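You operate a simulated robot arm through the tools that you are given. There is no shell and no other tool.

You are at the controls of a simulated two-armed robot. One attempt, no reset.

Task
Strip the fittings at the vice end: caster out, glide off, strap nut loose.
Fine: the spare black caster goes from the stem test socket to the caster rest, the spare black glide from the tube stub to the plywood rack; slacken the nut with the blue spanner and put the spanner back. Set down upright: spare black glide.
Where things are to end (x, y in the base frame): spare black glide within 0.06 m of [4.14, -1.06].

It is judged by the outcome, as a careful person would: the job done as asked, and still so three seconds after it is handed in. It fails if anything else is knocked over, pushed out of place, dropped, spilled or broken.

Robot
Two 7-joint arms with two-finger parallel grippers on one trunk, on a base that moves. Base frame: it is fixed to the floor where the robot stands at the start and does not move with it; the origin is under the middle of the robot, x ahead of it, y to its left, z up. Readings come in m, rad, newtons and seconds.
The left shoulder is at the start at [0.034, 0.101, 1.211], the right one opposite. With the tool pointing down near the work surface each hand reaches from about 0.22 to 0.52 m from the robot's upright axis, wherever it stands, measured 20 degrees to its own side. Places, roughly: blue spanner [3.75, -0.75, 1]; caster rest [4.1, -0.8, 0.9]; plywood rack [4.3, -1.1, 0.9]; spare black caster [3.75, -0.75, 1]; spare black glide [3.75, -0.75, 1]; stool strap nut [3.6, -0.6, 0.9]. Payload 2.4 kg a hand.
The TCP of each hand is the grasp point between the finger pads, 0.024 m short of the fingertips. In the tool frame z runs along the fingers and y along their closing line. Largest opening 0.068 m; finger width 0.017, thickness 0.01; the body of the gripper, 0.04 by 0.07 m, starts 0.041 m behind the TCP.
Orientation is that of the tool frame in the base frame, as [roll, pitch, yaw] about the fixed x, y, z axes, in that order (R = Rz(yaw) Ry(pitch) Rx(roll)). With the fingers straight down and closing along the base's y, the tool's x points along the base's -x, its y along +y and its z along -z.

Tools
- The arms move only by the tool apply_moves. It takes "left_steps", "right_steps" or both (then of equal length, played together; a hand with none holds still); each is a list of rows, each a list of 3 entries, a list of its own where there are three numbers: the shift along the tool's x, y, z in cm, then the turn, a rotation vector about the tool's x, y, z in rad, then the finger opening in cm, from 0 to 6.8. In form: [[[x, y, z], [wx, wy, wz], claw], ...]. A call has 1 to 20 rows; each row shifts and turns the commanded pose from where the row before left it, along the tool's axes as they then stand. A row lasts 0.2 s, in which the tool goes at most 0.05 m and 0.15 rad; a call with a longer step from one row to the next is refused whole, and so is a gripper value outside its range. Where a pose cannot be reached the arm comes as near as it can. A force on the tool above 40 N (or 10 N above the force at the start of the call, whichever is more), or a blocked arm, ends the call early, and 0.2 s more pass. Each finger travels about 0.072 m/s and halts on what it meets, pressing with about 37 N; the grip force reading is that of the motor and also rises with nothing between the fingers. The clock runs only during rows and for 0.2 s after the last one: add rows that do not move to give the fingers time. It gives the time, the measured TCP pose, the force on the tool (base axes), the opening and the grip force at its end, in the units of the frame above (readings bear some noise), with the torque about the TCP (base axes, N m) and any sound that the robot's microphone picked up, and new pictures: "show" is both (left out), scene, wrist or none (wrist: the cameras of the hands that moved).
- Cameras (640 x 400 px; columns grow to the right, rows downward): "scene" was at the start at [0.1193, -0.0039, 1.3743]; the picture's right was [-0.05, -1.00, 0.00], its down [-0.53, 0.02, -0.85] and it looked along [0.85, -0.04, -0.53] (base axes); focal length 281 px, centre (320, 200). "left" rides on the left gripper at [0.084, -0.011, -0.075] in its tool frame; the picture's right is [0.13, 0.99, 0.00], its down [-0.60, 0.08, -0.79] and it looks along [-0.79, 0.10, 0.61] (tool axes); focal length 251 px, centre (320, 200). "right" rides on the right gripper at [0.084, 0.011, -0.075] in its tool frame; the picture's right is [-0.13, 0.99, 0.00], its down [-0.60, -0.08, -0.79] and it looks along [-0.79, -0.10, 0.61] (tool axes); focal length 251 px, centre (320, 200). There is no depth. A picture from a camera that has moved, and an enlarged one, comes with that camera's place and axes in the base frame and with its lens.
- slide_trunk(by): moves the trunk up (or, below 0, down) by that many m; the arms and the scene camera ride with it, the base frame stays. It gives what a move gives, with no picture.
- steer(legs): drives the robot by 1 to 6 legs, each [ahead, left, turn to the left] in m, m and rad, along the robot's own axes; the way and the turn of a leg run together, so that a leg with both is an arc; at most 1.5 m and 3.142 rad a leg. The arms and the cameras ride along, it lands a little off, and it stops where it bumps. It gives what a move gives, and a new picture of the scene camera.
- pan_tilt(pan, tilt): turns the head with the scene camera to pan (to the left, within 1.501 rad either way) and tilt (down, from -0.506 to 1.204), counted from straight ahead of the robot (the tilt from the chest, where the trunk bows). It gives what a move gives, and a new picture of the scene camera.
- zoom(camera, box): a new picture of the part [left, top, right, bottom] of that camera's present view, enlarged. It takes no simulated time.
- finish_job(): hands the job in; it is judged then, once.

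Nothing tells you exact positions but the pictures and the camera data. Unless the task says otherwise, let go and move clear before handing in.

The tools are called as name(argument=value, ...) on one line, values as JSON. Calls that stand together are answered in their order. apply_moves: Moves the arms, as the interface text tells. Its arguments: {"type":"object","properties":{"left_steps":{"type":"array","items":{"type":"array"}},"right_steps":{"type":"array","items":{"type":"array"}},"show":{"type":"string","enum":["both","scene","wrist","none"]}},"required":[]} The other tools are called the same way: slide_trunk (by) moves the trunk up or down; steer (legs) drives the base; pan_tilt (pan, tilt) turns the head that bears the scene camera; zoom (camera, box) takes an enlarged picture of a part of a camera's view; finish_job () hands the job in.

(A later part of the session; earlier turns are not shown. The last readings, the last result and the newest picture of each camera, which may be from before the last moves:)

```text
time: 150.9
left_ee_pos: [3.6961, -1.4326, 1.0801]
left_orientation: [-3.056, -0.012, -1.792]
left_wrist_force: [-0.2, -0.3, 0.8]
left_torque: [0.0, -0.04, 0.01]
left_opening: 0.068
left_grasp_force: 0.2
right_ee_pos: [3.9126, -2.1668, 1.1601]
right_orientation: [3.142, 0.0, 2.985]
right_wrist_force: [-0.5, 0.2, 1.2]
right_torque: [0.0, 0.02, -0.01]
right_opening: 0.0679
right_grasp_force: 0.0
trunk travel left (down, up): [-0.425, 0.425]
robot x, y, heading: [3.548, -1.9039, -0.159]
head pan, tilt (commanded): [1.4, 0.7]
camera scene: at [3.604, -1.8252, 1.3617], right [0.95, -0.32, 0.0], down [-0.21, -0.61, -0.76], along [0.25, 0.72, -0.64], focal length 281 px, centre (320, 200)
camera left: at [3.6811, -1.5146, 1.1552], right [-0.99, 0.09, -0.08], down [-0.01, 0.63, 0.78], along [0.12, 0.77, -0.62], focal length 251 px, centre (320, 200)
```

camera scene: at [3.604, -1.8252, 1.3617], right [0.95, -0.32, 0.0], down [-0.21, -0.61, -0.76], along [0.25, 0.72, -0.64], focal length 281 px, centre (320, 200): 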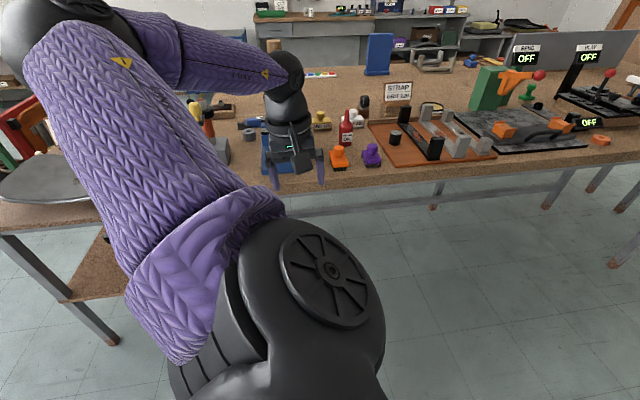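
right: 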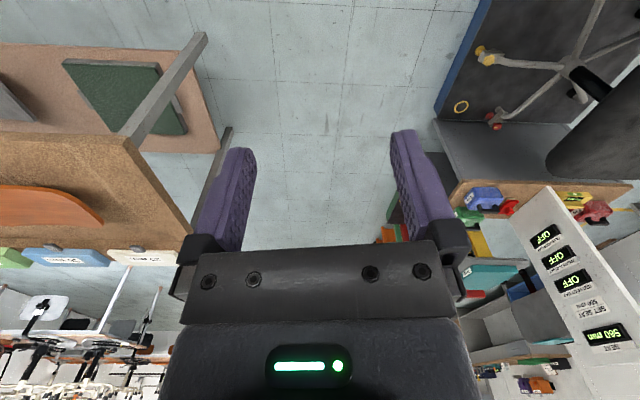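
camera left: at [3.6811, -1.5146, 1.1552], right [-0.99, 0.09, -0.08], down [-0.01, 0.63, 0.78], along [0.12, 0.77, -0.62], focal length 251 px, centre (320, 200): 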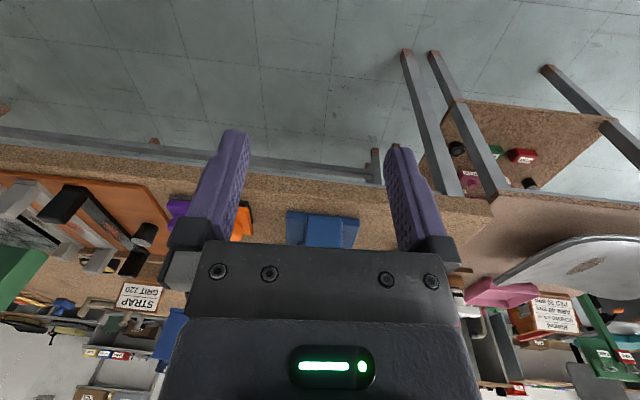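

The sideways configuration works (hand 0.49 m to my left). I'll level the tool, raise the trunk 0.1 m for clearance, and shift the hand slightly back so it passes left of the gauge.

slide_trunk(by=0.1)

apply_moves(left_steps=[[[0, 2.6, 0], [-0.0856, 0, 0], 6.8], [[0, 2.6, 0], [0, 0, 0], 6.8], [[0, 2.6, 0], [0, 0, 0], 6.8], [[0, 2.6, 0], [0, 0, 0], 6.8], [[0, 0, 0], [0, 0, 0.07], 6.8]], show="scene")

```text
time: 152.2
left_ee_pos: [3.6955, -1.4323, 1.1801]
left_orientation: [-3.056, -0.013, -1.792]
left_wrist_force: [0.1, 0.6, -0.3]
left_torque: [0.01, 0.01, 0.01]
left_opening: 0.0679
left_grasp_force: 0.1
right_ee_pos: [3.9123, -2.1662, 1.2597]
right_orientation: [-3.14, 0.0, 2.985]
right_wrist_force: [0.3, 0.4, 0.4]
right_torque: [0.0, -0.06, -0.01]
right_opening: 0.0682
right_grasp_force: 0.1
trunk travel left (down, up): [-0.525, 0.325]
robot x, y, heading: [3.549, -1.9057, -0.156]
head pan, tilt (commanded): [1.4, 0.7]
```

```text
time: 153.4
left_ee_pos: [3.5943, -1.4108, 1.1769]
left_orientation: [-3.14, -0.012, -1.865]
left_wrist_force: [-0.8, -0.4, -0.6]
left_torque: [-0.01, -0.03, 0.03]
left_opening: 0.0679
left_grasp_force: 0.0
right_ee_pos: [3.9114, -2.1661, 1.2623]
right_orientation: [-3.142, 0.001, 2.985]
right_wrist_force: [0.1, -0.8, 0.6]
right_torque: [0.0, -0.01, -0.01]
right_opening: 0.068
right_grasp_force: 0.0
trunk travel left (down, up): [-0.525, 0.325]
robot x, y, heading: [3.5479, -1.8997, -0.159]
head pan, tilt (commanded): [1.4, 0.7]
camera scene: at [3.5931, -1.8232, 1.4622], right [0.95, -0.32, 0.0], down [-0.21, -0.61, -0.76], along [0.25, 0.72, -0.64], focal length 281 px, centre (320, 200)
```

scene: 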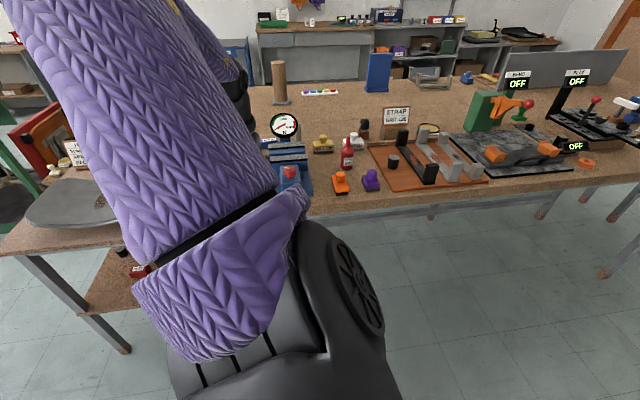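

I'll now drive sideways to the bench (forward 4 cm, left 0.64 m), hand at z≈1.18 above everything.

steer(legs=[[0.04, 0.3, 0], [0, 0.3, 0]])

zoom(camera="left", box=[0, 0, 640, 400])

```text
time: 157.2
left_ee_pos: [3.7253, -0.8235, 1.177]
left_orientation: [-3.142, -0.012, -1.86]
left_wrist_force: [-0.4, 0.5, -0.3]
left_torque: [-0.01, 0.01, -0.03]
left_opening: 0.068
left_grasp_force: 0.1
right_ee_pos: [4.0464, -1.5784, 1.2604]
right_orientation: [-3.14, 0.0, 2.99]
right_wrist_force: [-1.0, 0.8, -0.1]
right_torque: [-0.01, -0.04, -0.01]
right_opening: 0.0678
right_grasp_force: 0.0
trunk travel left (down, up): [-0.525, 0.325]
robot x, y, heading: [3.6848, -1.3143, -0.152]
head pan, tilt (commanded): [1.4, 0.7]
camera scene: at [3.7273, -1.2355, 1.4621], right [0.95, -0.32, 0.0], down [-0.21, -0.61, -0.76], along [0.24, 0.72, -0.64], focal length 281 px, centre (320, 200)
```

scene: 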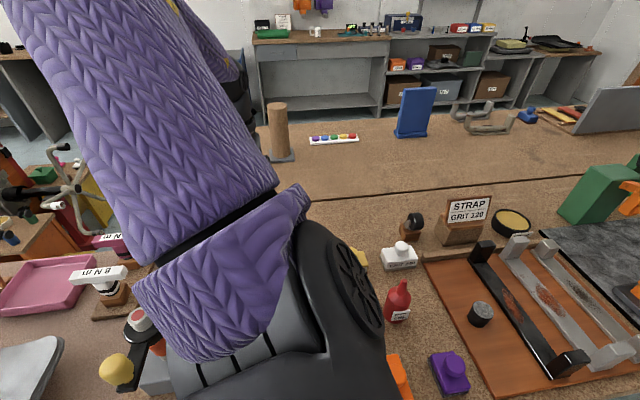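

```text
1.00 times, centred on (320, 200) of left (not enlarged: the box is as wide or as high as the picture)
camera zoom: at [3.7135, -0.9049, 1.2524], right [-0.99, 0.16, 0.0], down [0.1, 0.61, 0.79], along [0.12, 0.78, -0.62], focal length 251 px, centre (320, 200)
```

zoom: 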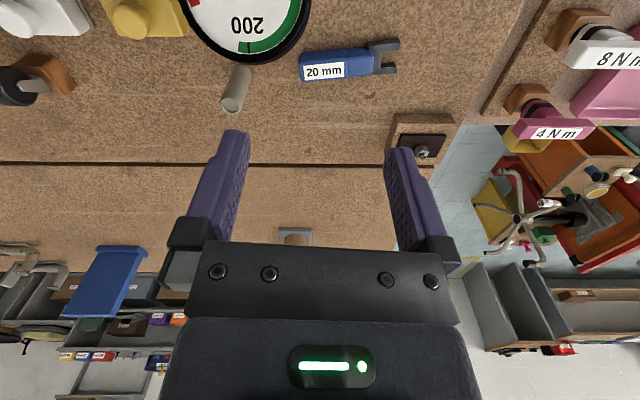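

Spanner and nut are both in view; the nut reads at (3.580,-0.573). I'll go another 5.5 cm toward the bench.

steer(legs=[[0, 0.055, 0]])

```text
time: 158.1
left_ee_pos: [3.7349, -0.7688, 1.1756]
left_orientation: [-3.14, -0.013, -1.863]
left_wrist_force: [-0.6, -0.1, 0.1]
left_torque: [-0.02, 0.0, 0.03]
left_opening: 0.0681
left_grasp_force: 0.2
right_ee_pos: [4.0549, -1.5236, 1.2607]
right_orientation: [-3.14, -0.001, 2.986]
right_wrist_force: [0.3, 0.5, -0.4]
right_torque: [-0.01, 0.01, 0.01]
right_opening: 0.068
right_grasp_force: 0.0
trunk travel left (down, up): [-0.525, 0.325]
robot x, y, heading: [3.6896, -1.2583, -0.159]
head pan, tilt (commanded): [1.4, 0.7]
camera scene: at [3.7359, -1.1805, 1.462], right [0.95, -0.32, 0.0], down [-0.21, -0.61, -0.76], along [0.25, 0.72, -0.65], focal length 281 px, centre (320, 200)
```

scene: 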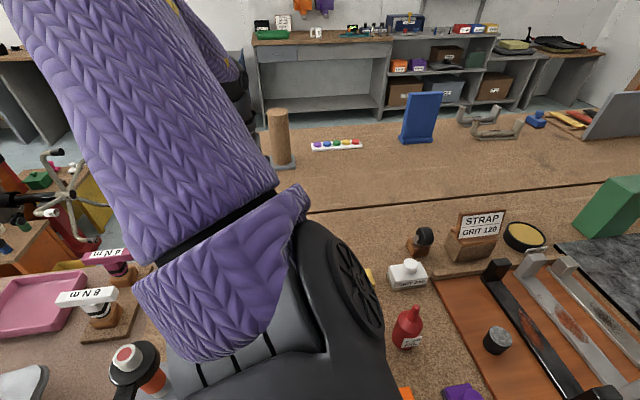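

Robot is close (axis ~0.10 m from the edge). I'll inspect spanner and nut with the left camera from here.

zoom(camera="left", box=[220, 0, 480, 162])

```text
2.46 times, centred on (350, 81) of left
camera zoom: at [3.7223, -0.85, 1.2522], right [-0.99, 0.16, 0.0], down [0.1, 0.61, 0.79], along [0.13, 0.78, -0.62], focal length 619 px, centre (246, 493)
```

zoom: 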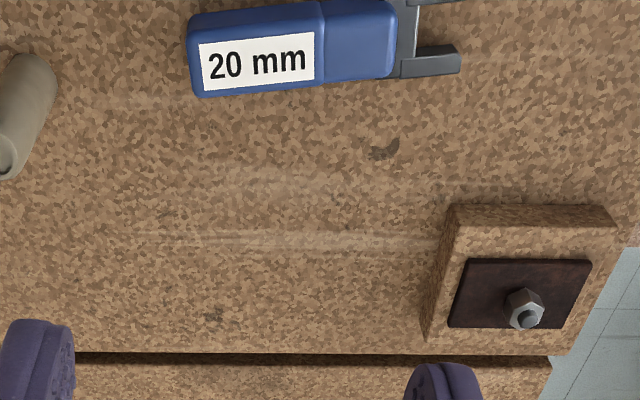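

Nut confirmed near (3.582,-0.571). Now rotate the hand so its fingers close across the spanner handle.

apply_moves(left_steps=[[[0, 0, 0], [0, 0, -0.15], 6.8], [[0, 0, 0], [0, 0, -0.15], 6.8], [[0, 0, 0], [0, 0, -0.15], 6.8], [[0, 0, 0], [0, 0, -0.15], 6.8], [[0, 0, 0], [0, 0, -0.15], 6.8], [[0, 0, 0], [0, 0, -0.15], 6.8], [[0, 0, 0], [0, 0, -0.15], 6.8], [[0, 0, 0], [0, 0, -0.15], 6.8], [[0, 0, 0], [0, 0, -0.15], 6.8], [[0, 0, 0], [0, 0, -0.15], 6.8], [[0, 0, 0], [0, 0, -0.15], 6.8], [[0, 0, 0], [0, 0, -0.06], 6.8], [[0, 0, 0], [0, 0, 0], 6.8]], show="both")

```text
time: 160.9
left_ee_pos: [3.7359, -0.7687, 1.177]
left_orientation: [3.131, 0.002, -0.152]
left_wrist_force: [-0.3, -0.8, 0.1]
left_torque: [-0.02, 0.02, 0.03]
left_opening: 0.0682
left_grasp_force: 0.1
right_ee_pos: [4.0559, -1.5244, 1.2611]
right_orientation: [-3.141, 0.0, 2.987]
right_wrist_force: [-0.1, -0.4, 0.3]
right_torque: [-0.01, 0.0, 0.03]
right_opening: 0.068
right_grasp_force: 0.1
trunk travel left (down, up): [-0.525, 0.325]
robot x, y, heading: [3.6886, -1.2622, -0.155]
head pan, tilt (commanded): [1.4, 0.7]
camera scene: at [3.7357, -1.182, 1.4621], right [0.95, -0.32, 0.0], down [-0.21, -0.61, -0.76], along [0.25, 0.72, -0.64], focal length 281 px, centre (320, 200)
camera left: at [3.8208, -0.7696, 1.2513], right [-0.02, -1.0, 0.01], down [-0.61, 0.02, 0.79], along [-0.79, 0.01, -0.61], focal length 251 px, centre (320, 200)
```

scene: 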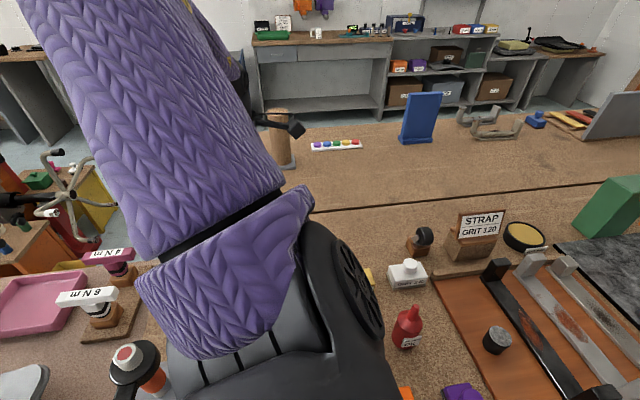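
left: 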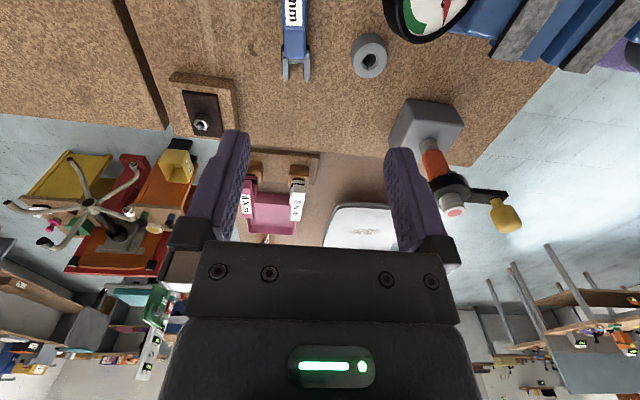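

The camera now looks along the spanner (jaw pointing to the table end). I'll close in 1.5 cm, lower the trunk 8 cm (staying above the vice knob with my chest), and look at the spanner in detail.

steer(legs=[[0, 0.016, 0]])

slide_trunk(by=-0.08)

zoom(camera="left", box=[120, 0, 440, 200])

```text
time: 161.7
left_ee_pos: [3.7382, -0.753, 1.1771]
left_orientation: [3.129, 0.004, -0.153]
left_wrist_force: [0.6, 1.7, 0.4]
left_torque: [-0.02, -0.01, 0.02]
left_opening: 0.068
left_grasp_force: 0.0
right_ee_pos: [4.057, -1.5083, 1.2613]
right_orientation: [-3.14, 0.001, 2.987]
right_wrist_force: [-0.5, -0.6, 0.1]
right_torque: [-0.01, -0.03, -0.02]
right_opening: 0.068
right_grasp_force: 0.1
trunk travel left (down, up): [-0.525, 0.325]
robot x, y, heading: [3.6931, -1.2451, -0.157]
head pan, tilt (commanded): [1.4, 0.7]
camera scene: at [3.7385, -1.1646, 1.462], right [0.95, -0.32, 0.0], down [-0.21, -0.61, -0.76], along [0.25, 0.72, -0.65], focal length 281 px, centre (320, 200)
```

scene: 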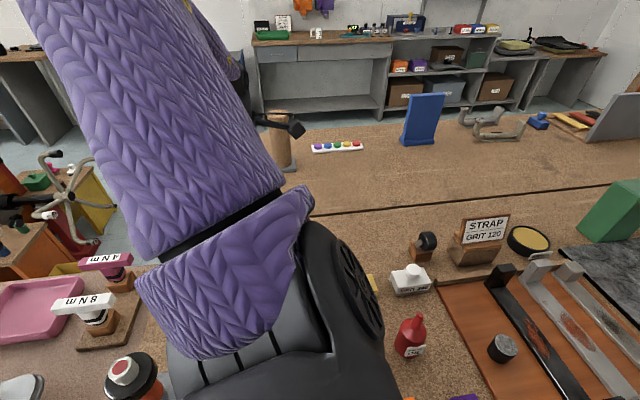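

```text
time: 162.9
left_ee_pos: [3.7466, -0.7707, 1.0674]
left_orientation: [2.926, -0.091, -0.262]
left_wrist_force: [1.3, 0.2, 0.0]
left_torque: [-0.01, 0.09, -0.01]
left_opening: 0.0681
left_grasp_force: 0.1
right_ee_pos: [4.035, -1.4372, 1.1737]
right_orientation: [-3.104, 0.025, 3.03]
right_wrist_force: [1.7, -1.1, 1.1]
right_torque: [0.09, 0.11, -0.02]
right_opening: 0.0681
right_grasp_force: 0.0
trunk travel left (down, up): [-0.454, 0.395]
robot x, y, heading: [3.6941, -1.1831, -0.184]
head pan, tilt (commanded): [1.4, 0.7]
stopped: the arm was blocked; the commanded pose is now the measured one
```

```text
2.00 times, centred on (280, 100) of left
camera zoom: at [3.8275, -0.7651, 1.1462], right [-0.14, -0.96, 0.22], down [-0.63, 0.26, 0.73], along [-0.77, -0.03, -0.64], focal length 503 px, centre (400, 400)
```

zoom: 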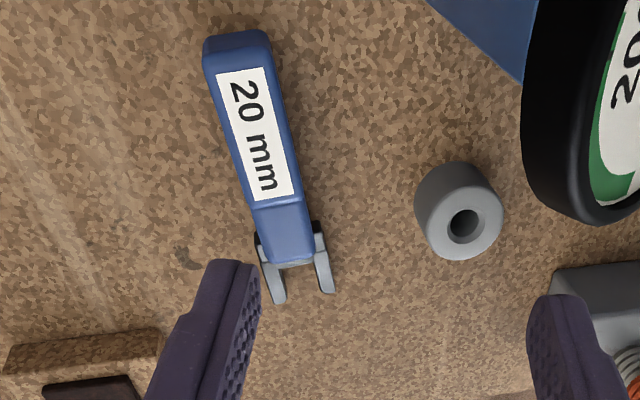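

The trunk move was blocked and the robot's pose shifted — something touched. Let me look before moving anything.

zoom(camera="scene", box=[0, 0, 640, 400])

zoom(camera="left", box=[0, 0, 640, 400])

zoom(camera="right", box=[0, 0, 640, 400])

```text
1.00 times, centred on (320, 200) of scene (not enlarged: the box is as wide or as high as the picture)
camera zoom: at [3.7317, -1.2053, 1.3966], right [0.94, -0.35, -0.01], down [-0.22, -0.55, -0.81], along [0.28, 0.76, -0.59], focal length 281 px, centre (320, 200)
```

zoom: 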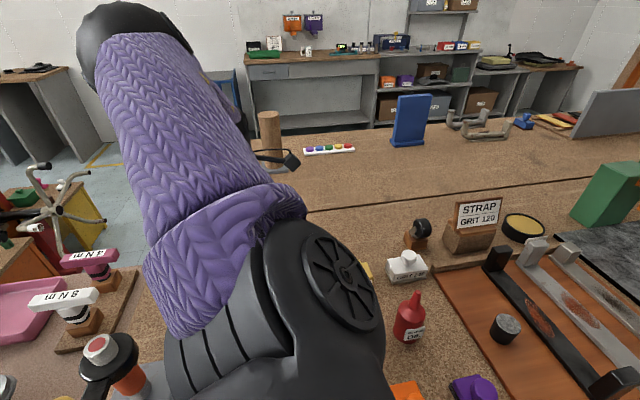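

```text
1.00 times, centred on (320, 200) of left (not enlarged: the box is as wide or as high as the picture)
camera zoom: at [3.8275, -0.7651, 1.1462], right [-0.14, -0.96, 0.22], down [-0.63, 0.26, 0.73], along [-0.77, -0.03, -0.64], focal length 251 px, centre (320, 200)
```

zoom: 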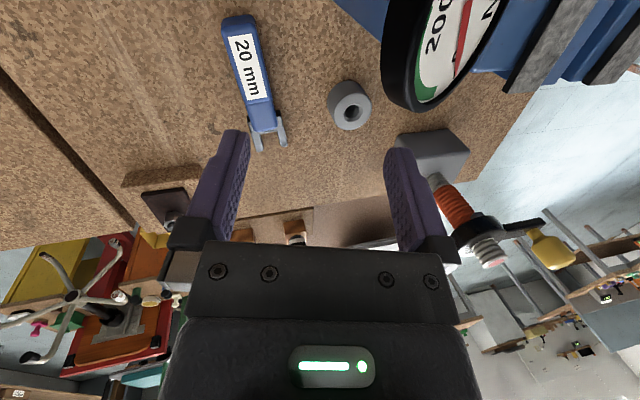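

```text
1.00 times, centred on (320, 200) of right (not enlarged: the box is as wide or as high as the picture)
camera zoom: at [3.9503, -1.4142, 1.2472], right [0.24, 0.97, -0.03], down [0.58, -0.11, 0.81], along [0.78, -0.21, -0.59], focal length 251 px, centre (320, 200)
```

zoom: 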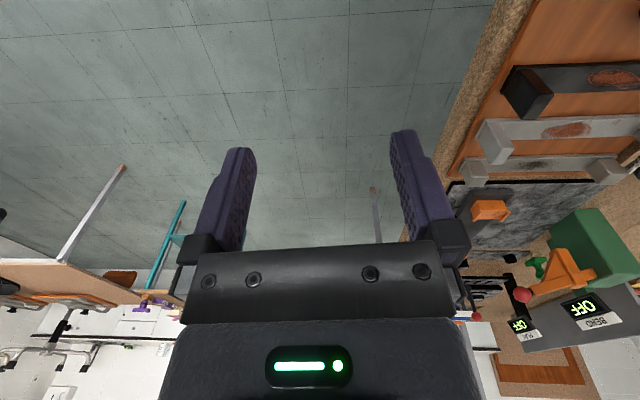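

My body has tipped slightly (something on my bench side pressed down on the vice). I'll raise the trunk again right away to release it.

slide_trunk(by=0.03)

```text
time: 163.2
left_ee_pos: [3.768, -0.7895, 1.0434]
left_orientation: [2.742, -0.186, -0.302]
left_wrist_force: [-0.5, -42.7, 42.3]
left_torque: [-3.1, 0.69, 0.65]
left_opening: 0.0682
left_grasp_force: 0.0
right_ee_pos: [4.0504, -1.4087, 1.1808]
right_orientation: [-3.045, 0.021, 2.899]
right_wrist_force: [-0.5, 0.0, 0.1]
right_torque: [0.0, 0.06, 0.0]
right_opening: 0.0681
right_grasp_force: 0.0
trunk travel left (down, up): [-0.454, 0.396]
robot x, y, heading: [3.6955, -1.187, -0.188]
head pan, tilt (commanded): [1.4, 0.7]
stopped: the arm was blocked; the commanded pose is now the measured one
```

zoom(camera="left", box=[0, 0, 640, 400])

zoom(camera="scene", box=[0, 0, 640, 400])

zoom(camera="right", box=[0, 0, 640, 400])

```text
1.00 times, centred on (320, 200) of left (not enlarged: the box is as wide or as high as the picture)
camera zoom: at [3.8472, -0.7736, 1.1219], right [-0.22, -0.89, 0.4], down [-0.63, 0.44, 0.64], along [-0.75, -0.11, -0.66], focal length 251 px, centre (320, 200)
```

zoom: 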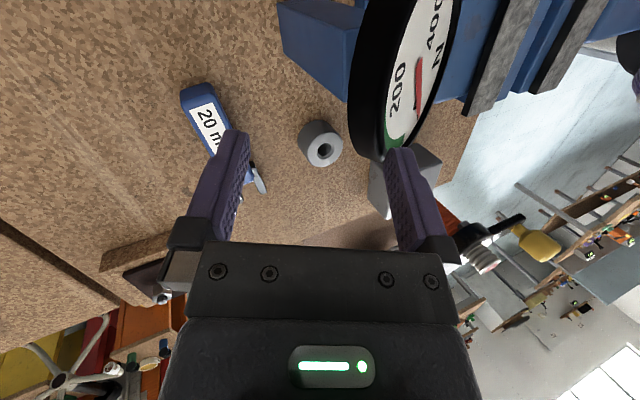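

```text
1.00 times, centred on (320, 200) of scene (not enlarged: the box is as wide or as high as the picture)
camera zoom: at [3.7353, -1.2051, 1.3998], right [0.94, -0.35, -0.01], down [-0.22, -0.55, -0.81], along [0.27, 0.76, -0.59], focal length 281 px, centre (320, 200)
```

zoom: 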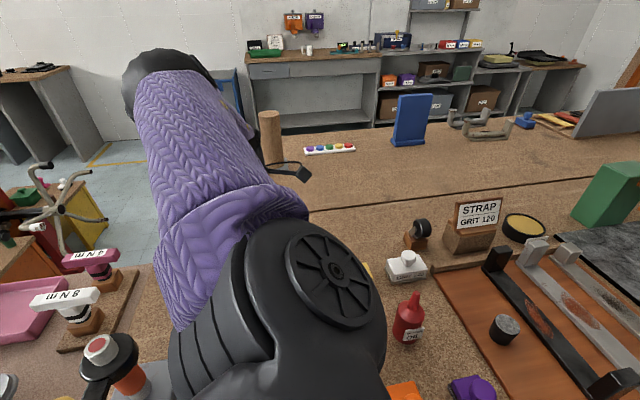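

```text
1.00 times, centred on (320, 200) of right (not enlarged: the box is as wide or as high as the picture)
camera zoom: at [3.972, -1.3705, 1.2536], right [0.36, 0.93, -0.09], down [0.57, -0.14, 0.81], along [0.74, -0.35, -0.58], focal length 251 px, centre (320, 200)
```

zoom: 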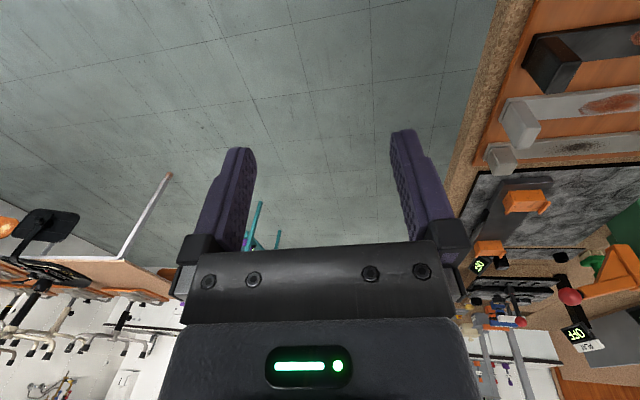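

The left hand has come against the gauge rim. I'll first lift the hand up and away from it.

apply_moves(left_steps=[[[0.06, -0.16, -0.88], [0, 0, 0], 6.8], [[0.06, -0.16, -0.88], [0, 0, 0], 6.8], [[0.06, -0.16, -0.88], [0, 0, 0], 6.8], [[0.06, -0.16, -0.88], [0, 0, 0], 6.8]], show="both")

```text
time: 163.5
left_ee_pos: [3.7774, -0.8007, 1.0323]
left_orientation: [2.589, -0.325, -0.33]
left_wrist_force: [12.3, -17.0, 163.4]
left_torque: [-6.06, 4.19, -0.78]
left_opening: 0.0681
left_grasp_force: 0.2
right_ee_pos: [4.057, -1.3667, 1.1866]
right_orientation: [-2.995, 0.029, 2.834]
right_wrist_force: [0.3, 0.9, 0.0]
right_torque: [-0.1, 0.03, -0.01]
right_opening: 0.0683
right_grasp_force: 0.1
trunk travel left (down, up): [-0.454, 0.396]
robot x, y, heading: [3.6869, -1.1873, -0.154]
head pan, tilt (commanded): [1.4, 0.7]
stopped in row 1 (left hand): the arm was blocked; the commanded pose is now the measured one
camera scene: at [3.7284, -1.2009, 1.4022], right [0.95, -0.32, -0.01], down [-0.2, -0.56, -0.8], along [0.25, 0.76, -0.59], focal length 281 px, centre (320, 200)
camera left: at [3.8509, -0.7742, 1.1148], right [-0.31, -0.78, 0.54], down [-0.64, 0.59, 0.49], along [-0.7, -0.19, -0.69], focal length 251 px, centre (320, 200)
```

scene: 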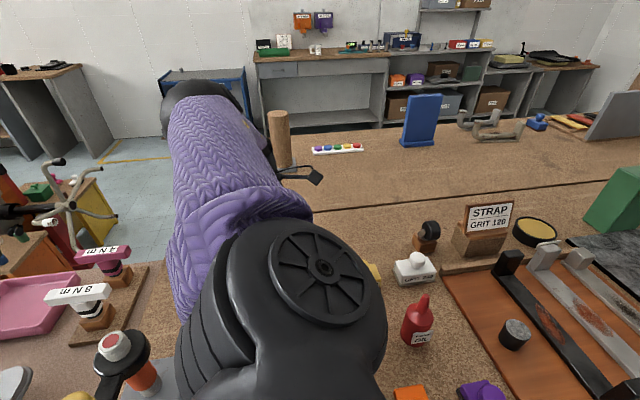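
left: 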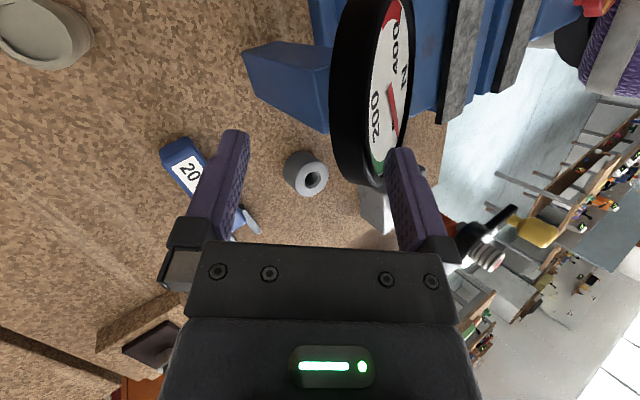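

The hand is pressing on the gauge; I need to understand whether things are still drifting. I'll advance a short hold with zero motion on the right hand only.

apply_moves(right_steps=[[[0, 0, 0], [0, 0, 0], 6.8]], show="scene")

zoom(camera="left", box=[0, 0, 640, 400])

```text
time: 163.9
left_ee_pos: [3.8216, -0.819, 1.0281]
left_orientation: [2.503, -0.528, -0.411]
left_wrist_force: [-13.7, -52.5, 47.8]
left_torque: [-1.78, 1.7, -0.07]
left_opening: 0.0686
left_grasp_force: 0.8
right_ee_pos: [4.0602, -1.3416, 1.1823]
right_orientation: [-2.943, 0.06, 2.76]
right_wrist_force: [-0.8, -0.6, -0.5]
right_torque: [0.03, 0.0, 0.03]
right_opening: 0.0678
right_grasp_force: 0.0
trunk travel left (down, up): [-0.454, 0.396]
robot x, y, heading: [3.6865, -1.1959, -0.169]
head pan, tilt (commanded): [1.4, 0.7]
stopped in row 1 (left hand): the arm was blocked; the commanded pose is now the measured one
camera scene: at [3.7253, -1.2006, 1.3993], right [0.94, -0.33, -0.01], down [-0.21, -0.56, -0.8], along [0.26, 0.76, -0.59], focal length 281 px, centre (320, 200)
```

scene: 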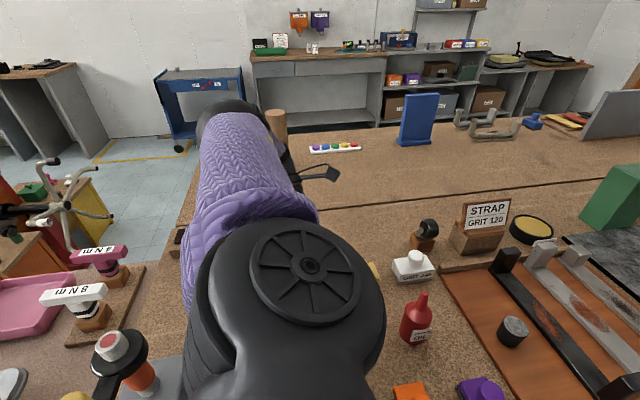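

```text
1.00 times, centred on (320, 200) of left (not enlarged: the box is as wide or as high as the picture)
camera zoom: at [3.8853, -0.7863, 1.1157], right [-0.49, -0.65, 0.58], down [-0.63, 0.72, 0.28], along [-0.6, -0.22, -0.77], focal length 251 px, centre (320, 200)
```

zoom: 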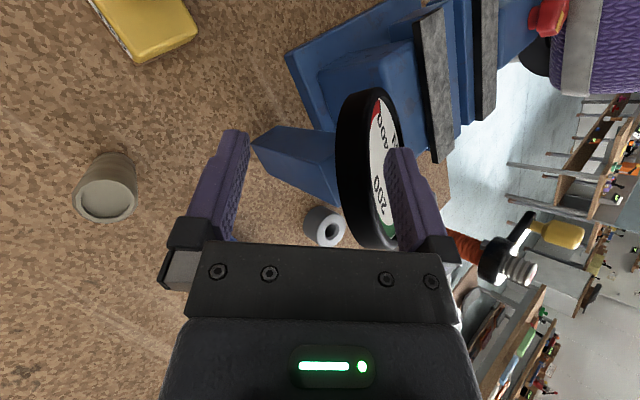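

The left arm keeps creeping while my body is wedged. I'll retract the hand straight back along its own finger axis (up and away from the gauge) with larger steps.

apply_moves(left_steps=[[[0, 0, -4.8], [0, 0, 0], 6.8], [[0, 0, -4.8], [0, 0, 0], 6.8]], show="both")

```text
time: 164.2
left_ee_pos: [3.8627, -0.8128, 1.0489]
left_orientation: [2.517, -0.737, -0.549]
left_wrist_force: [-0.5, 0.2, -1.0]
left_torque: [-0.03, -0.01, 0.03]
left_opening: 0.0677
left_grasp_force: 0.1
right_ee_pos: [4.0645, -1.3038, 1.1815]
right_orientation: [-2.892, 0.091, 2.752]
right_wrist_force: [-0.9, -0.4, -0.4]
right_torque: [0.04, -0.05, 0.02]
right_opening: 0.0677
right_grasp_force: 0.0
trunk travel left (down, up): [-0.454, 0.396]
robot x, y, heading: [3.68, -1.1927, -0.165]
head pan, tilt (commanded): [1.4, 0.7]
stopped in row 1 (left hand): the arm was blocked; the commanded pose is now the measured one
camera scene: at [3.7274, -1.1937, 1.3988], right [0.94, -0.33, -0.01], down [-0.2, -0.57, -0.8], along [0.26, 0.76, -0.6], focal length 281 px, centre (320, 200)
camera left: at [3.9133, -0.7801, 1.1452], right [-0.67, -0.54, 0.52], down [-0.57, 0.81, 0.11], along [-0.48, -0.22, -0.85], focal length 251 px, centre (320, 200)
```

scene: 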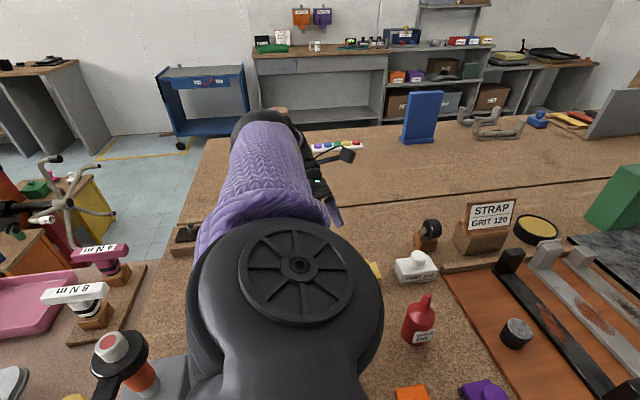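
left: 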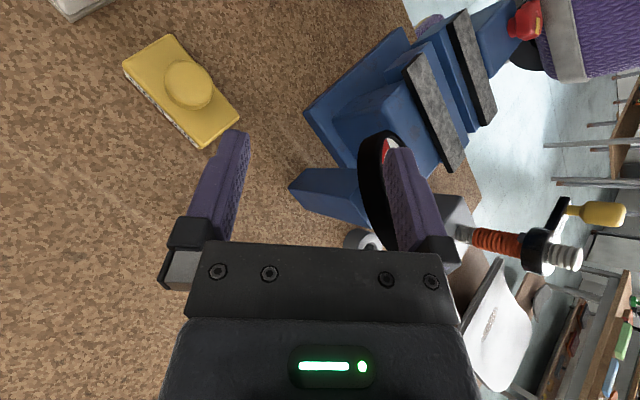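

The hand is free of the gauge now. My chest hem is against the vice's red knob, so I'll try raising the trunk now.

slide_trunk(by=0.08)

zoom(camera="left", box=[0, 0, 640, 400])

```text
time: 164.5
left_ee_pos: [3.8612, -0.8133, 1.0422]
left_orientation: [2.459, -0.711, -0.619]
left_wrist_force: [0.7, 1.0, 0.1]
left_torque: [-0.04, 0.01, -0.06]
left_opening: 0.0681
left_grasp_force: 0.0
right_ee_pos: [4.0607, -1.2716, 1.1813]
right_orientation: [-2.843, 0.113, 2.776]
right_wrist_force: [-0.3, 0.3, 1.1]
right_torque: [0.01, -0.02, 0.0]
right_opening: 0.0678
right_grasp_force: 0.0
trunk travel left (down, up): [-0.456, 0.394]
robot x, y, heading: [3.6813, -1.1983, -0.164]
head pan, tilt (commanded): [1.4, 0.7]
stopped: the arm was blocked; the commanded pose is now the measured one
```

```text
1.00 times, centred on (320, 200) of left (not enlarged: the box is as wide or as high as the picture)
camera zoom: at [3.9179, -0.785, 1.1362], right [-0.7, -0.45, 0.56], down [-0.47, 0.88, 0.11], along [-0.54, -0.19, -0.82], focal length 251 px, centre (320, 200)
```

zoom: 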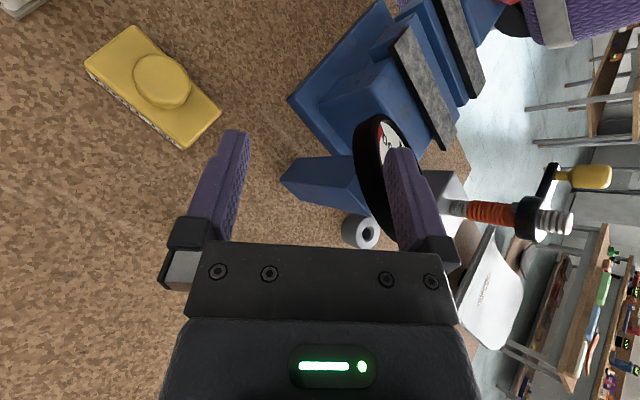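

Every call is cut short because the body is tipped. I'll raise the left hand well above the gauge with a single big row, then back the base off.

apply_moves(left_steps=[[[3.2, 2.34, -2.88], [0, 0, 0], 6.8]], show="wrist")

```text
time: 164.9
left_ee_pos: [3.8562, -0.8179, 1.0543]
left_orientation: [2.36, -0.748, -0.634]
left_wrist_force: [0.6, 0.1, -0.1]
left_torque: [-0.01, -0.02, 0.0]
left_opening: 0.068
left_grasp_force: 0.1
right_ee_pos: [4.0553, -1.2405, 1.1745]
right_orientation: [-2.799, 0.134, 2.828]
right_wrist_force: [-0.1, 0.6, 0.7]
right_torque: [0.0, 0.0, 0.02]
right_opening: 0.0679
right_grasp_force: 0.1
trunk travel left (down, up): [-0.456, 0.394]
robot x, y, heading: [3.6826, -1.2066, -0.154]
head pan, tilt (commanded): [1.4, 0.7]
stopped in row 1 (left hand): the arm was blocked; the commanded pose is now the measured one
camera left: at [3.9166, -0.7868, 1.1442], right [-0.72, -0.34, 0.6], down [-0.4, 0.92, 0.04], along [-0.56, -0.21, -0.8], focal length 251 px, centre (320, 200)
```

left: 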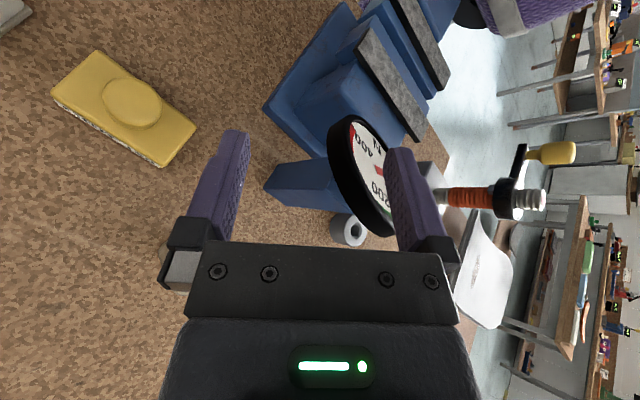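

zoom(camera="scene", box=[0, 0, 640, 400])

zoom(camera="right", box=[0, 0, 640, 400])

```text
1.00 times, centred on (320, 200) of scene (not enlarged: the box is as wide or as high as the picture)
camera zoom: at [3.7258, -1.187, 1.3996], right [0.95, -0.32, -0.01], down [-0.2, -0.57, -0.79], along [0.25, 0.75, -0.61], focal length 281 px, centre (320, 200)
```

zoom: 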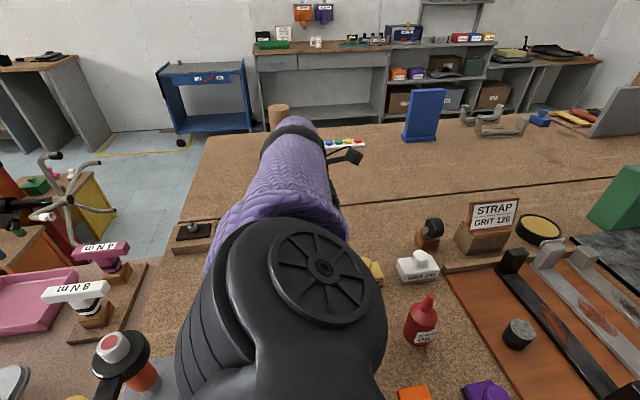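

```text
1.00 times, centred on (320, 200) of right (not enlarged: the box is as wide or as high as the picture)
camera zoom: at [3.9784, -1.1782, 1.2304], right [0.45, 0.84, -0.31], down [0.53, 0.03, 0.85], along [0.72, -0.55, -0.43], focal length 251 px, centre (320, 200)
```

zoom: 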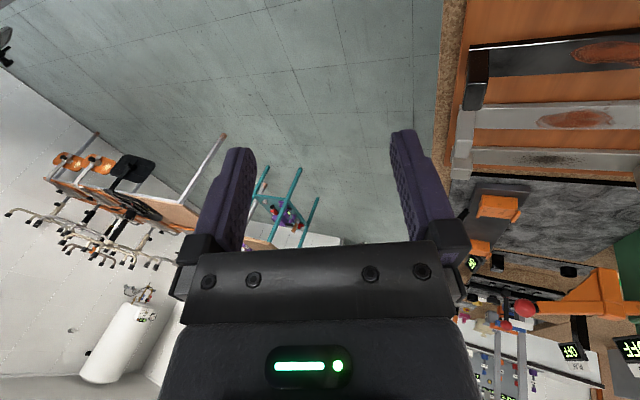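

The tipping is relaxing as the arm moves away (camera tilt nearly back). I'll keep lifting the left hand and pull the right hand back from the bench in single rows.

apply_moves(left_steps=[[[3.33, 2.53, -2.55], [0, 0, 0], 6.8]], right_steps=[[[-0.75, -3.43, -0.81], [0, 0, 0], 6.8]], show="scene")

```text
time: 165.2
left_ee_pos: [3.8687, -0.8153, 1.0524]
left_orientation: [2.427, -0.781, -0.708]
left_wrist_force: [0.6, -0.5, 1.0]
left_torque: [0.01, -0.01, 0.0]
left_opening: 0.0681
left_grasp_force: 0.0
right_ee_pos: [4.0569, -1.2444, 1.1795]
right_orientation: [-2.772, 0.141, 2.807]
right_wrist_force: [-0.1, 0.3, 0.0]
right_torque: [-0.03, -0.03, 0.04]
right_opening: 0.0682
right_grasp_force: 0.0
trunk travel left (down, up): [-0.456, 0.394]
robot x, y, heading: [3.6844, -1.2102, -0.162]
head pan, tilt (commanded): [1.4, 0.7]
stopped in row 1 (left hand): the arm was blocked; the commanded pose is now the measured one
camera scene: at [3.726, -1.1839, 1.3988], right [0.95, -0.33, -0.01], down [-0.2, -0.58, -0.79], along [0.25, 0.75, -0.61], focal length 281 px, centre (320, 200)
```

scene: 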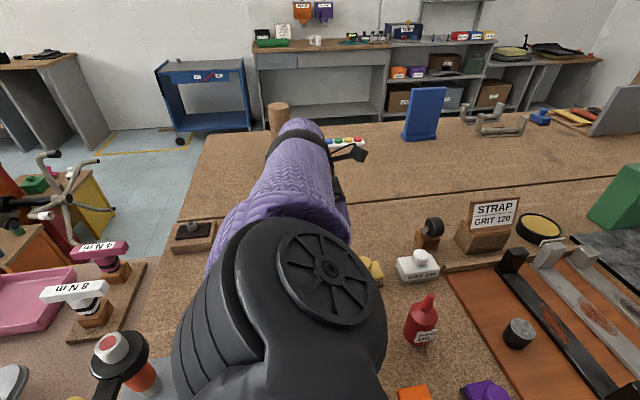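

The hand is curled back with the arm at full stretch, which is why it is "blocked". I'll rotate the hand back to pointing down while lifting slightly; that brings the wrist back into reach.

apply_moves(left_steps=[[[1.06, 0.7, -0.8], [0.0903, -0.1188, 0.0154], 6.8], [[1.06, 0.7, -0.8], [0.0903, -0.1188, 0.0154], 6.8], [[0.7, 0.5, -0.5], [0.0903, -0.1188, 0.0154], 6.8]], show="both")

```text
time: 165.5
left_ee_pos: [3.863, -0.8148, 1.0465]
left_orientation: [2.408, -0.772, -0.733]
left_wrist_force: [0.6, 0.1, 0.0]
left_torque: [0.02, -0.03, -0.02]
left_opening: 0.068
left_grasp_force: 0.1
right_ee_pos: [4.0727, -1.2663, 1.1791]
right_orientation: [-2.769, 0.137, 2.695]
right_wrist_force: [-0.7, 0.4, 1.2]
right_torque: [-0.01, 0.0, 0.02]
right_opening: 0.068
right_grasp_force: 0.0
trunk travel left (down, up): [-0.456, 0.394]
robot x, y, heading: [3.6799, -1.212, -0.158]
head pan, tilt (commanded): [1.4, 0.7]
stopped in row 1 (left hand): the arm was blocked; the commanded pose is now the measured one
camera scene: at [3.7265, -1.1807, 1.398], right [0.95, -0.32, -0.01], down [-0.2, -0.58, -0.79], along [0.25, 0.75, -0.62], focal length 281 px, centre (320, 200)
camera left: at [3.9221, -0.7888, 1.1394], right [-0.77, -0.3, 0.57], down [-0.34, 0.94, 0.04], along [-0.55, -0.16, -0.82], focal length 251 px, centre (320, 200)
```

scene: 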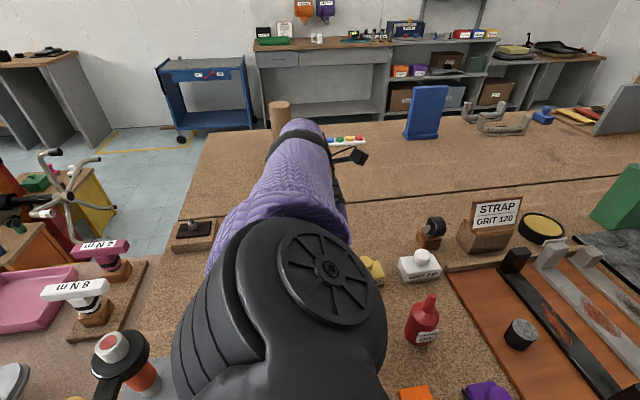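
left: 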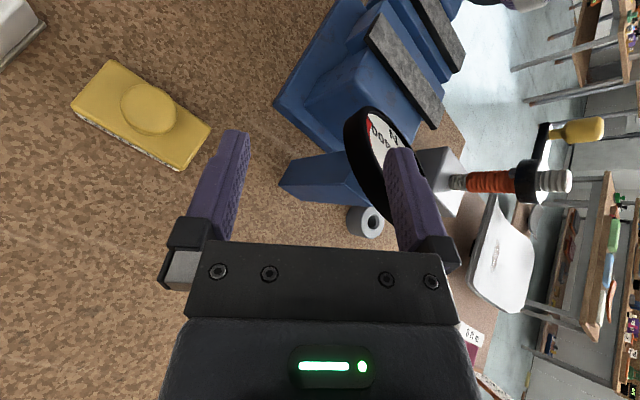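

The body is gradually relaxing back (base and head returning). I'll continue with short calls, asking the hand to lift and straighten, until it settles.

apply_moves(left_steps=[[[0.7, 0.5, -0.5], [0.0903, -0.1188, 0.0154], 6.8], [[0.7, 0.5, -0.5], [0.0903, -0.1188, 0.0154], 6.8]], show="none")

apply_moves(left_steps=[[[0.7, 0.5, -0.5], [0.0903, -0.1188, 0.0154], 6.8], [[0.7, 0.5, -0.5], [0.0903, -0.1188, 0.0154], 6.8]], show="wrist")

```text
time: 165.8
left_ee_pos: [3.8607, -0.8135, 1.0477]
left_orientation: [2.4, -0.777, -0.751]
left_wrist_force: [0.5, 0.1, -0.3]
left_torque: [0.06, 0.02, 0.01]
left_opening: 0.068
left_grasp_force: 0.1
right_ee_pos: [4.0745, -1.282, 1.1784]
right_orientation: [-2.768, 0.136, 2.596]
right_wrist_force: [-0.6, 1.2, 0.0]
right_torque: [-0.06, 0.0, -0.02]
right_opening: 0.0682
right_grasp_force: 0.1
trunk travel left (down, up): [-0.456, 0.394]
robot x, y, heading: [3.6791, -1.2153, -0.151]
head pan, tilt (commanded): [1.4, 0.7]
stopped in row 1 (left hand): the arm was blocked; the commanded pose is now the measured one
```

```text
time: 166.3
left_ee_pos: [3.8583, -0.8105, 1.0553]
left_orientation: [2.433, -0.763, -0.819]
left_wrist_force: [0.0, -0.8, 1.3]
left_torque: [0.01, -0.02, 0.0]
left_opening: 0.068
left_grasp_force: 0.1
right_ee_pos: [4.0743, -1.2847, 1.1764]
right_orientation: [-2.764, 0.139, 2.553]
right_wrist_force: [0.4, 0.3, -0.1]
right_torque: [-0.01, 0.01, 0.0]
right_opening: 0.068
right_grasp_force: 0.0
trunk travel left (down, up): [-0.456, 0.394]
robot x, y, heading: [3.6794, -1.2205, -0.157]
head pan, tilt (commanded): [1.4, 0.7]
stopped in row 2 (left hand): the arm was blocked; the commanded pose is now the measured one
camera left: at [3.9182, -0.7905, 1.149], right [-0.79, -0.26, 0.56], down [-0.27, 0.96, 0.06], along [-0.55, -0.11, -0.83], focal length 251 px, centre (320, 200)
```

left: 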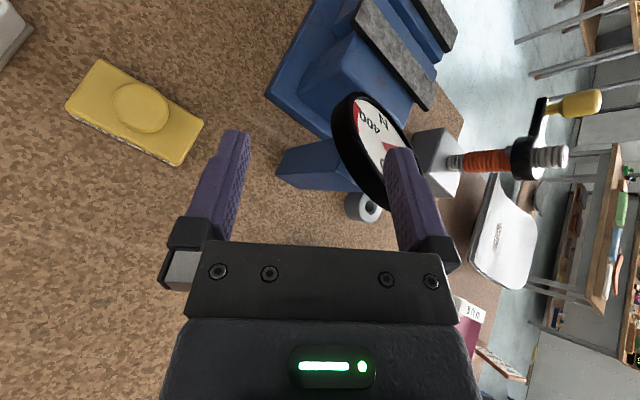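

It is recovering (the chest has come off the knob). Now raise the trunk.

slide_trunk(by=0.08)

zoom(camera="left", box=[0, 0, 640, 400])

```text
time: 166.6
left_ee_pos: [3.8584, -0.8071, 1.0519]
left_orientation: [2.434, -0.766, -0.814]
left_wrist_force: [-0.9, -0.7, 0.6]
left_torque: [0.01, 0.02, -0.03]
left_opening: 0.0682
left_grasp_force: 0.0
right_ee_pos: [4.0712, -1.2771, 1.1764]
right_orientation: [-2.759, 0.15, 2.549]
right_wrist_force: [-0.3, -0.2, 0.0]
right_torque: [-0.04, -0.03, 0.01]
right_opening: 0.0681
right_grasp_force: 0.0
trunk travel left (down, up): [-0.457, 0.392]
robot x, y, heading: [3.6797, -1.2239, -0.157]
head pan, tilt (commanded): [1.4, 0.7]
stopped: the arm was blocked; the commanded pose is now the measured one
```

```text
1.00 times, centred on (320, 200) of left (not enlarged: the box is as wide or as high as the picture)
camera zoom: at [3.918, -0.7862, 1.1449], right [-0.79, -0.26, 0.56], down [-0.28, 0.96, 0.05], along [-0.55, -0.11, -0.83], focal length 251 px, centre (320, 200)
```

zoom: 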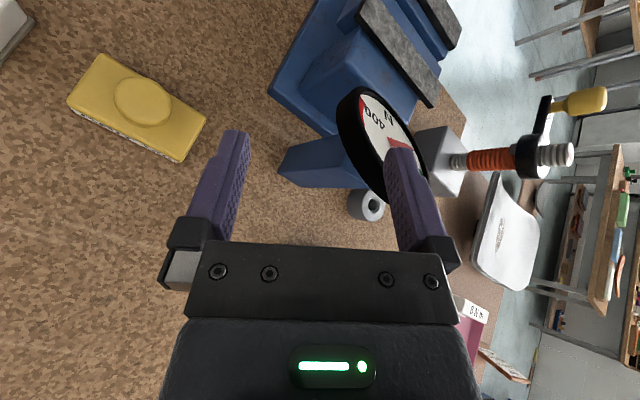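

apply_moves(left_steps=[[[0.6, 0.38, -1.66], [0.084, -0.124, 0], 6.8], [[0.6, 0.38, -1.66], [0.084, -0.124, 0], 6.8], [[0, 0, 0], [0.084, -0.124, 0], 6.8], [[0, 0, 0], [0.084, -0.124, 0], 6.8], [[0, 0, 0], [0.084, -0.124, 0], 6.8], [[0, 0, 0], [0.084, -0.124, 0], 6.8]], show="both")

```text
time: 168.0
left_ee_pos: [3.8621, -0.7837, 1.081]
left_orientation: [3.084, -0.085, -1.108]
left_wrist_force: [-0.6, 0.5, -0.3]
left_torque: [0.01, -0.04, -0.04]
left_opening: 0.0681
left_grasp_force: 0.0
right_ee_pos: [4.0724, -1.2789, 1.176]
right_orientation: [-2.763, 0.148, 2.551]
right_wrist_force: [-0.5, -0.1, 0.4]
right_torque: [0.01, 0.01, 0.03]
right_opening: 0.0683
right_grasp_force: 0.0
trunk travel left (down, up): [-0.457, 0.392]
robot x, y, heading: [3.6763, -1.2176, -0.155]
head pan, tilt (commanded): [1.4, 0.7]
camera scene: at [3.7254, -1.1744, 1.3972], right [0.95, -0.32, 0.0], down [-0.2, -0.59, -0.78], along [0.25, 0.74, -0.63], focal length 281 px, centre (320, 200)
camera left: at [3.9111, -0.8448, 1.1621], right [-0.83, -0.55, 0.07], down [-0.33, 0.59, 0.74], along [-0.45, 0.59, -0.67], focal length 251 px, centre (320, 200)
```

scene: 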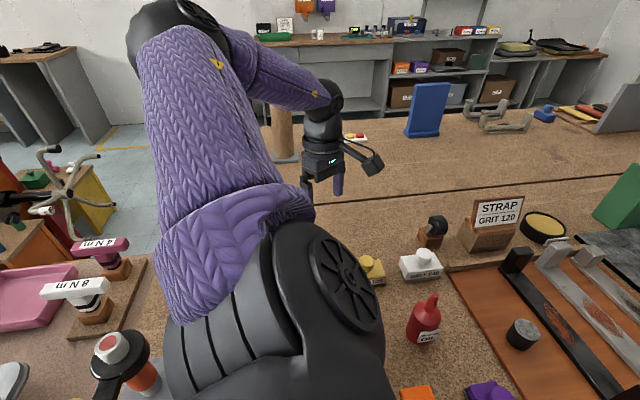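
left: 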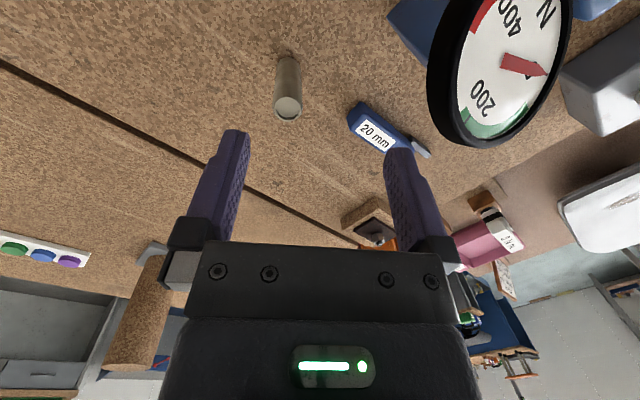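

Recovered — arm free, hand pointing down, gauge, stub and spanner all still in place. Raise the trunk now.

slide_trunk(by=0.08)

```text
time: 169.2
left_ee_pos: [3.863, -0.7838, 1.1613]
left_orientation: [3.078, -0.086, -1.106]
left_wrist_force: [-0.2, 0.1, -0.5]
left_torque: [-0.03, 0.0, 0.0]
left_opening: 0.068
left_grasp_force: 0.0
right_ee_pos: [4.0684, -1.2791, 1.2663]
right_orientation: [-2.771, 0.165, 2.549]
right_wrist_force: [0.1, -0.1, 0.8]
right_torque: [0.0, 0.0, 0.0]
right_opening: 0.0681
right_grasp_force: 0.0
trunk travel left (down, up): [-0.537, 0.312]
robot x, y, heading: [3.6767, -1.2202, -0.159]
head pan, tilt (commanded): [1.4, 0.7]
```

zoom(camera="scene", box=[0, 0, 640, 400])

zoom(camera="left", box=[0, 0, 640, 400])

```text
1.00 times, centred on (320, 200) of scene (not enlarged: the box is as wide or as high as the picture)
camera zoom: at [3.7186, -1.1748, 1.4786], right [0.95, -0.32, 0.0], down [-0.2, -0.59, -0.78], along [0.25, 0.74, -0.63], focal length 281 px, centre (320, 200)
```

zoom: 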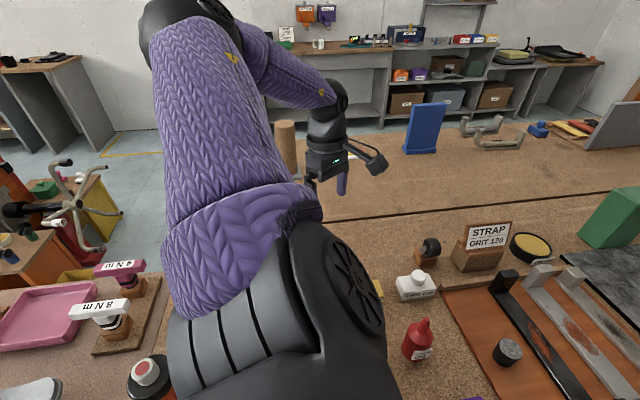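

```text
1.00 times, centred on (320, 200) of left (not enlarged: the box is as wide or as high as the picture)
camera zoom: at [3.9108, -0.8459, 1.2432], right [-0.83, -0.55, 0.07], down [-0.33, 0.59, 0.74], along [-0.45, 0.59, -0.67], focal length 251 px, centre (320, 200)
```

zoom: 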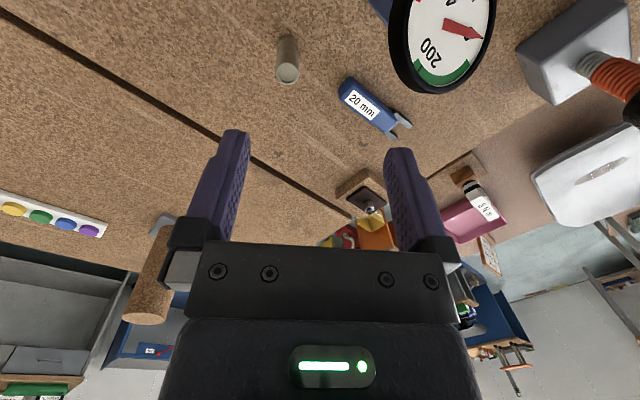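

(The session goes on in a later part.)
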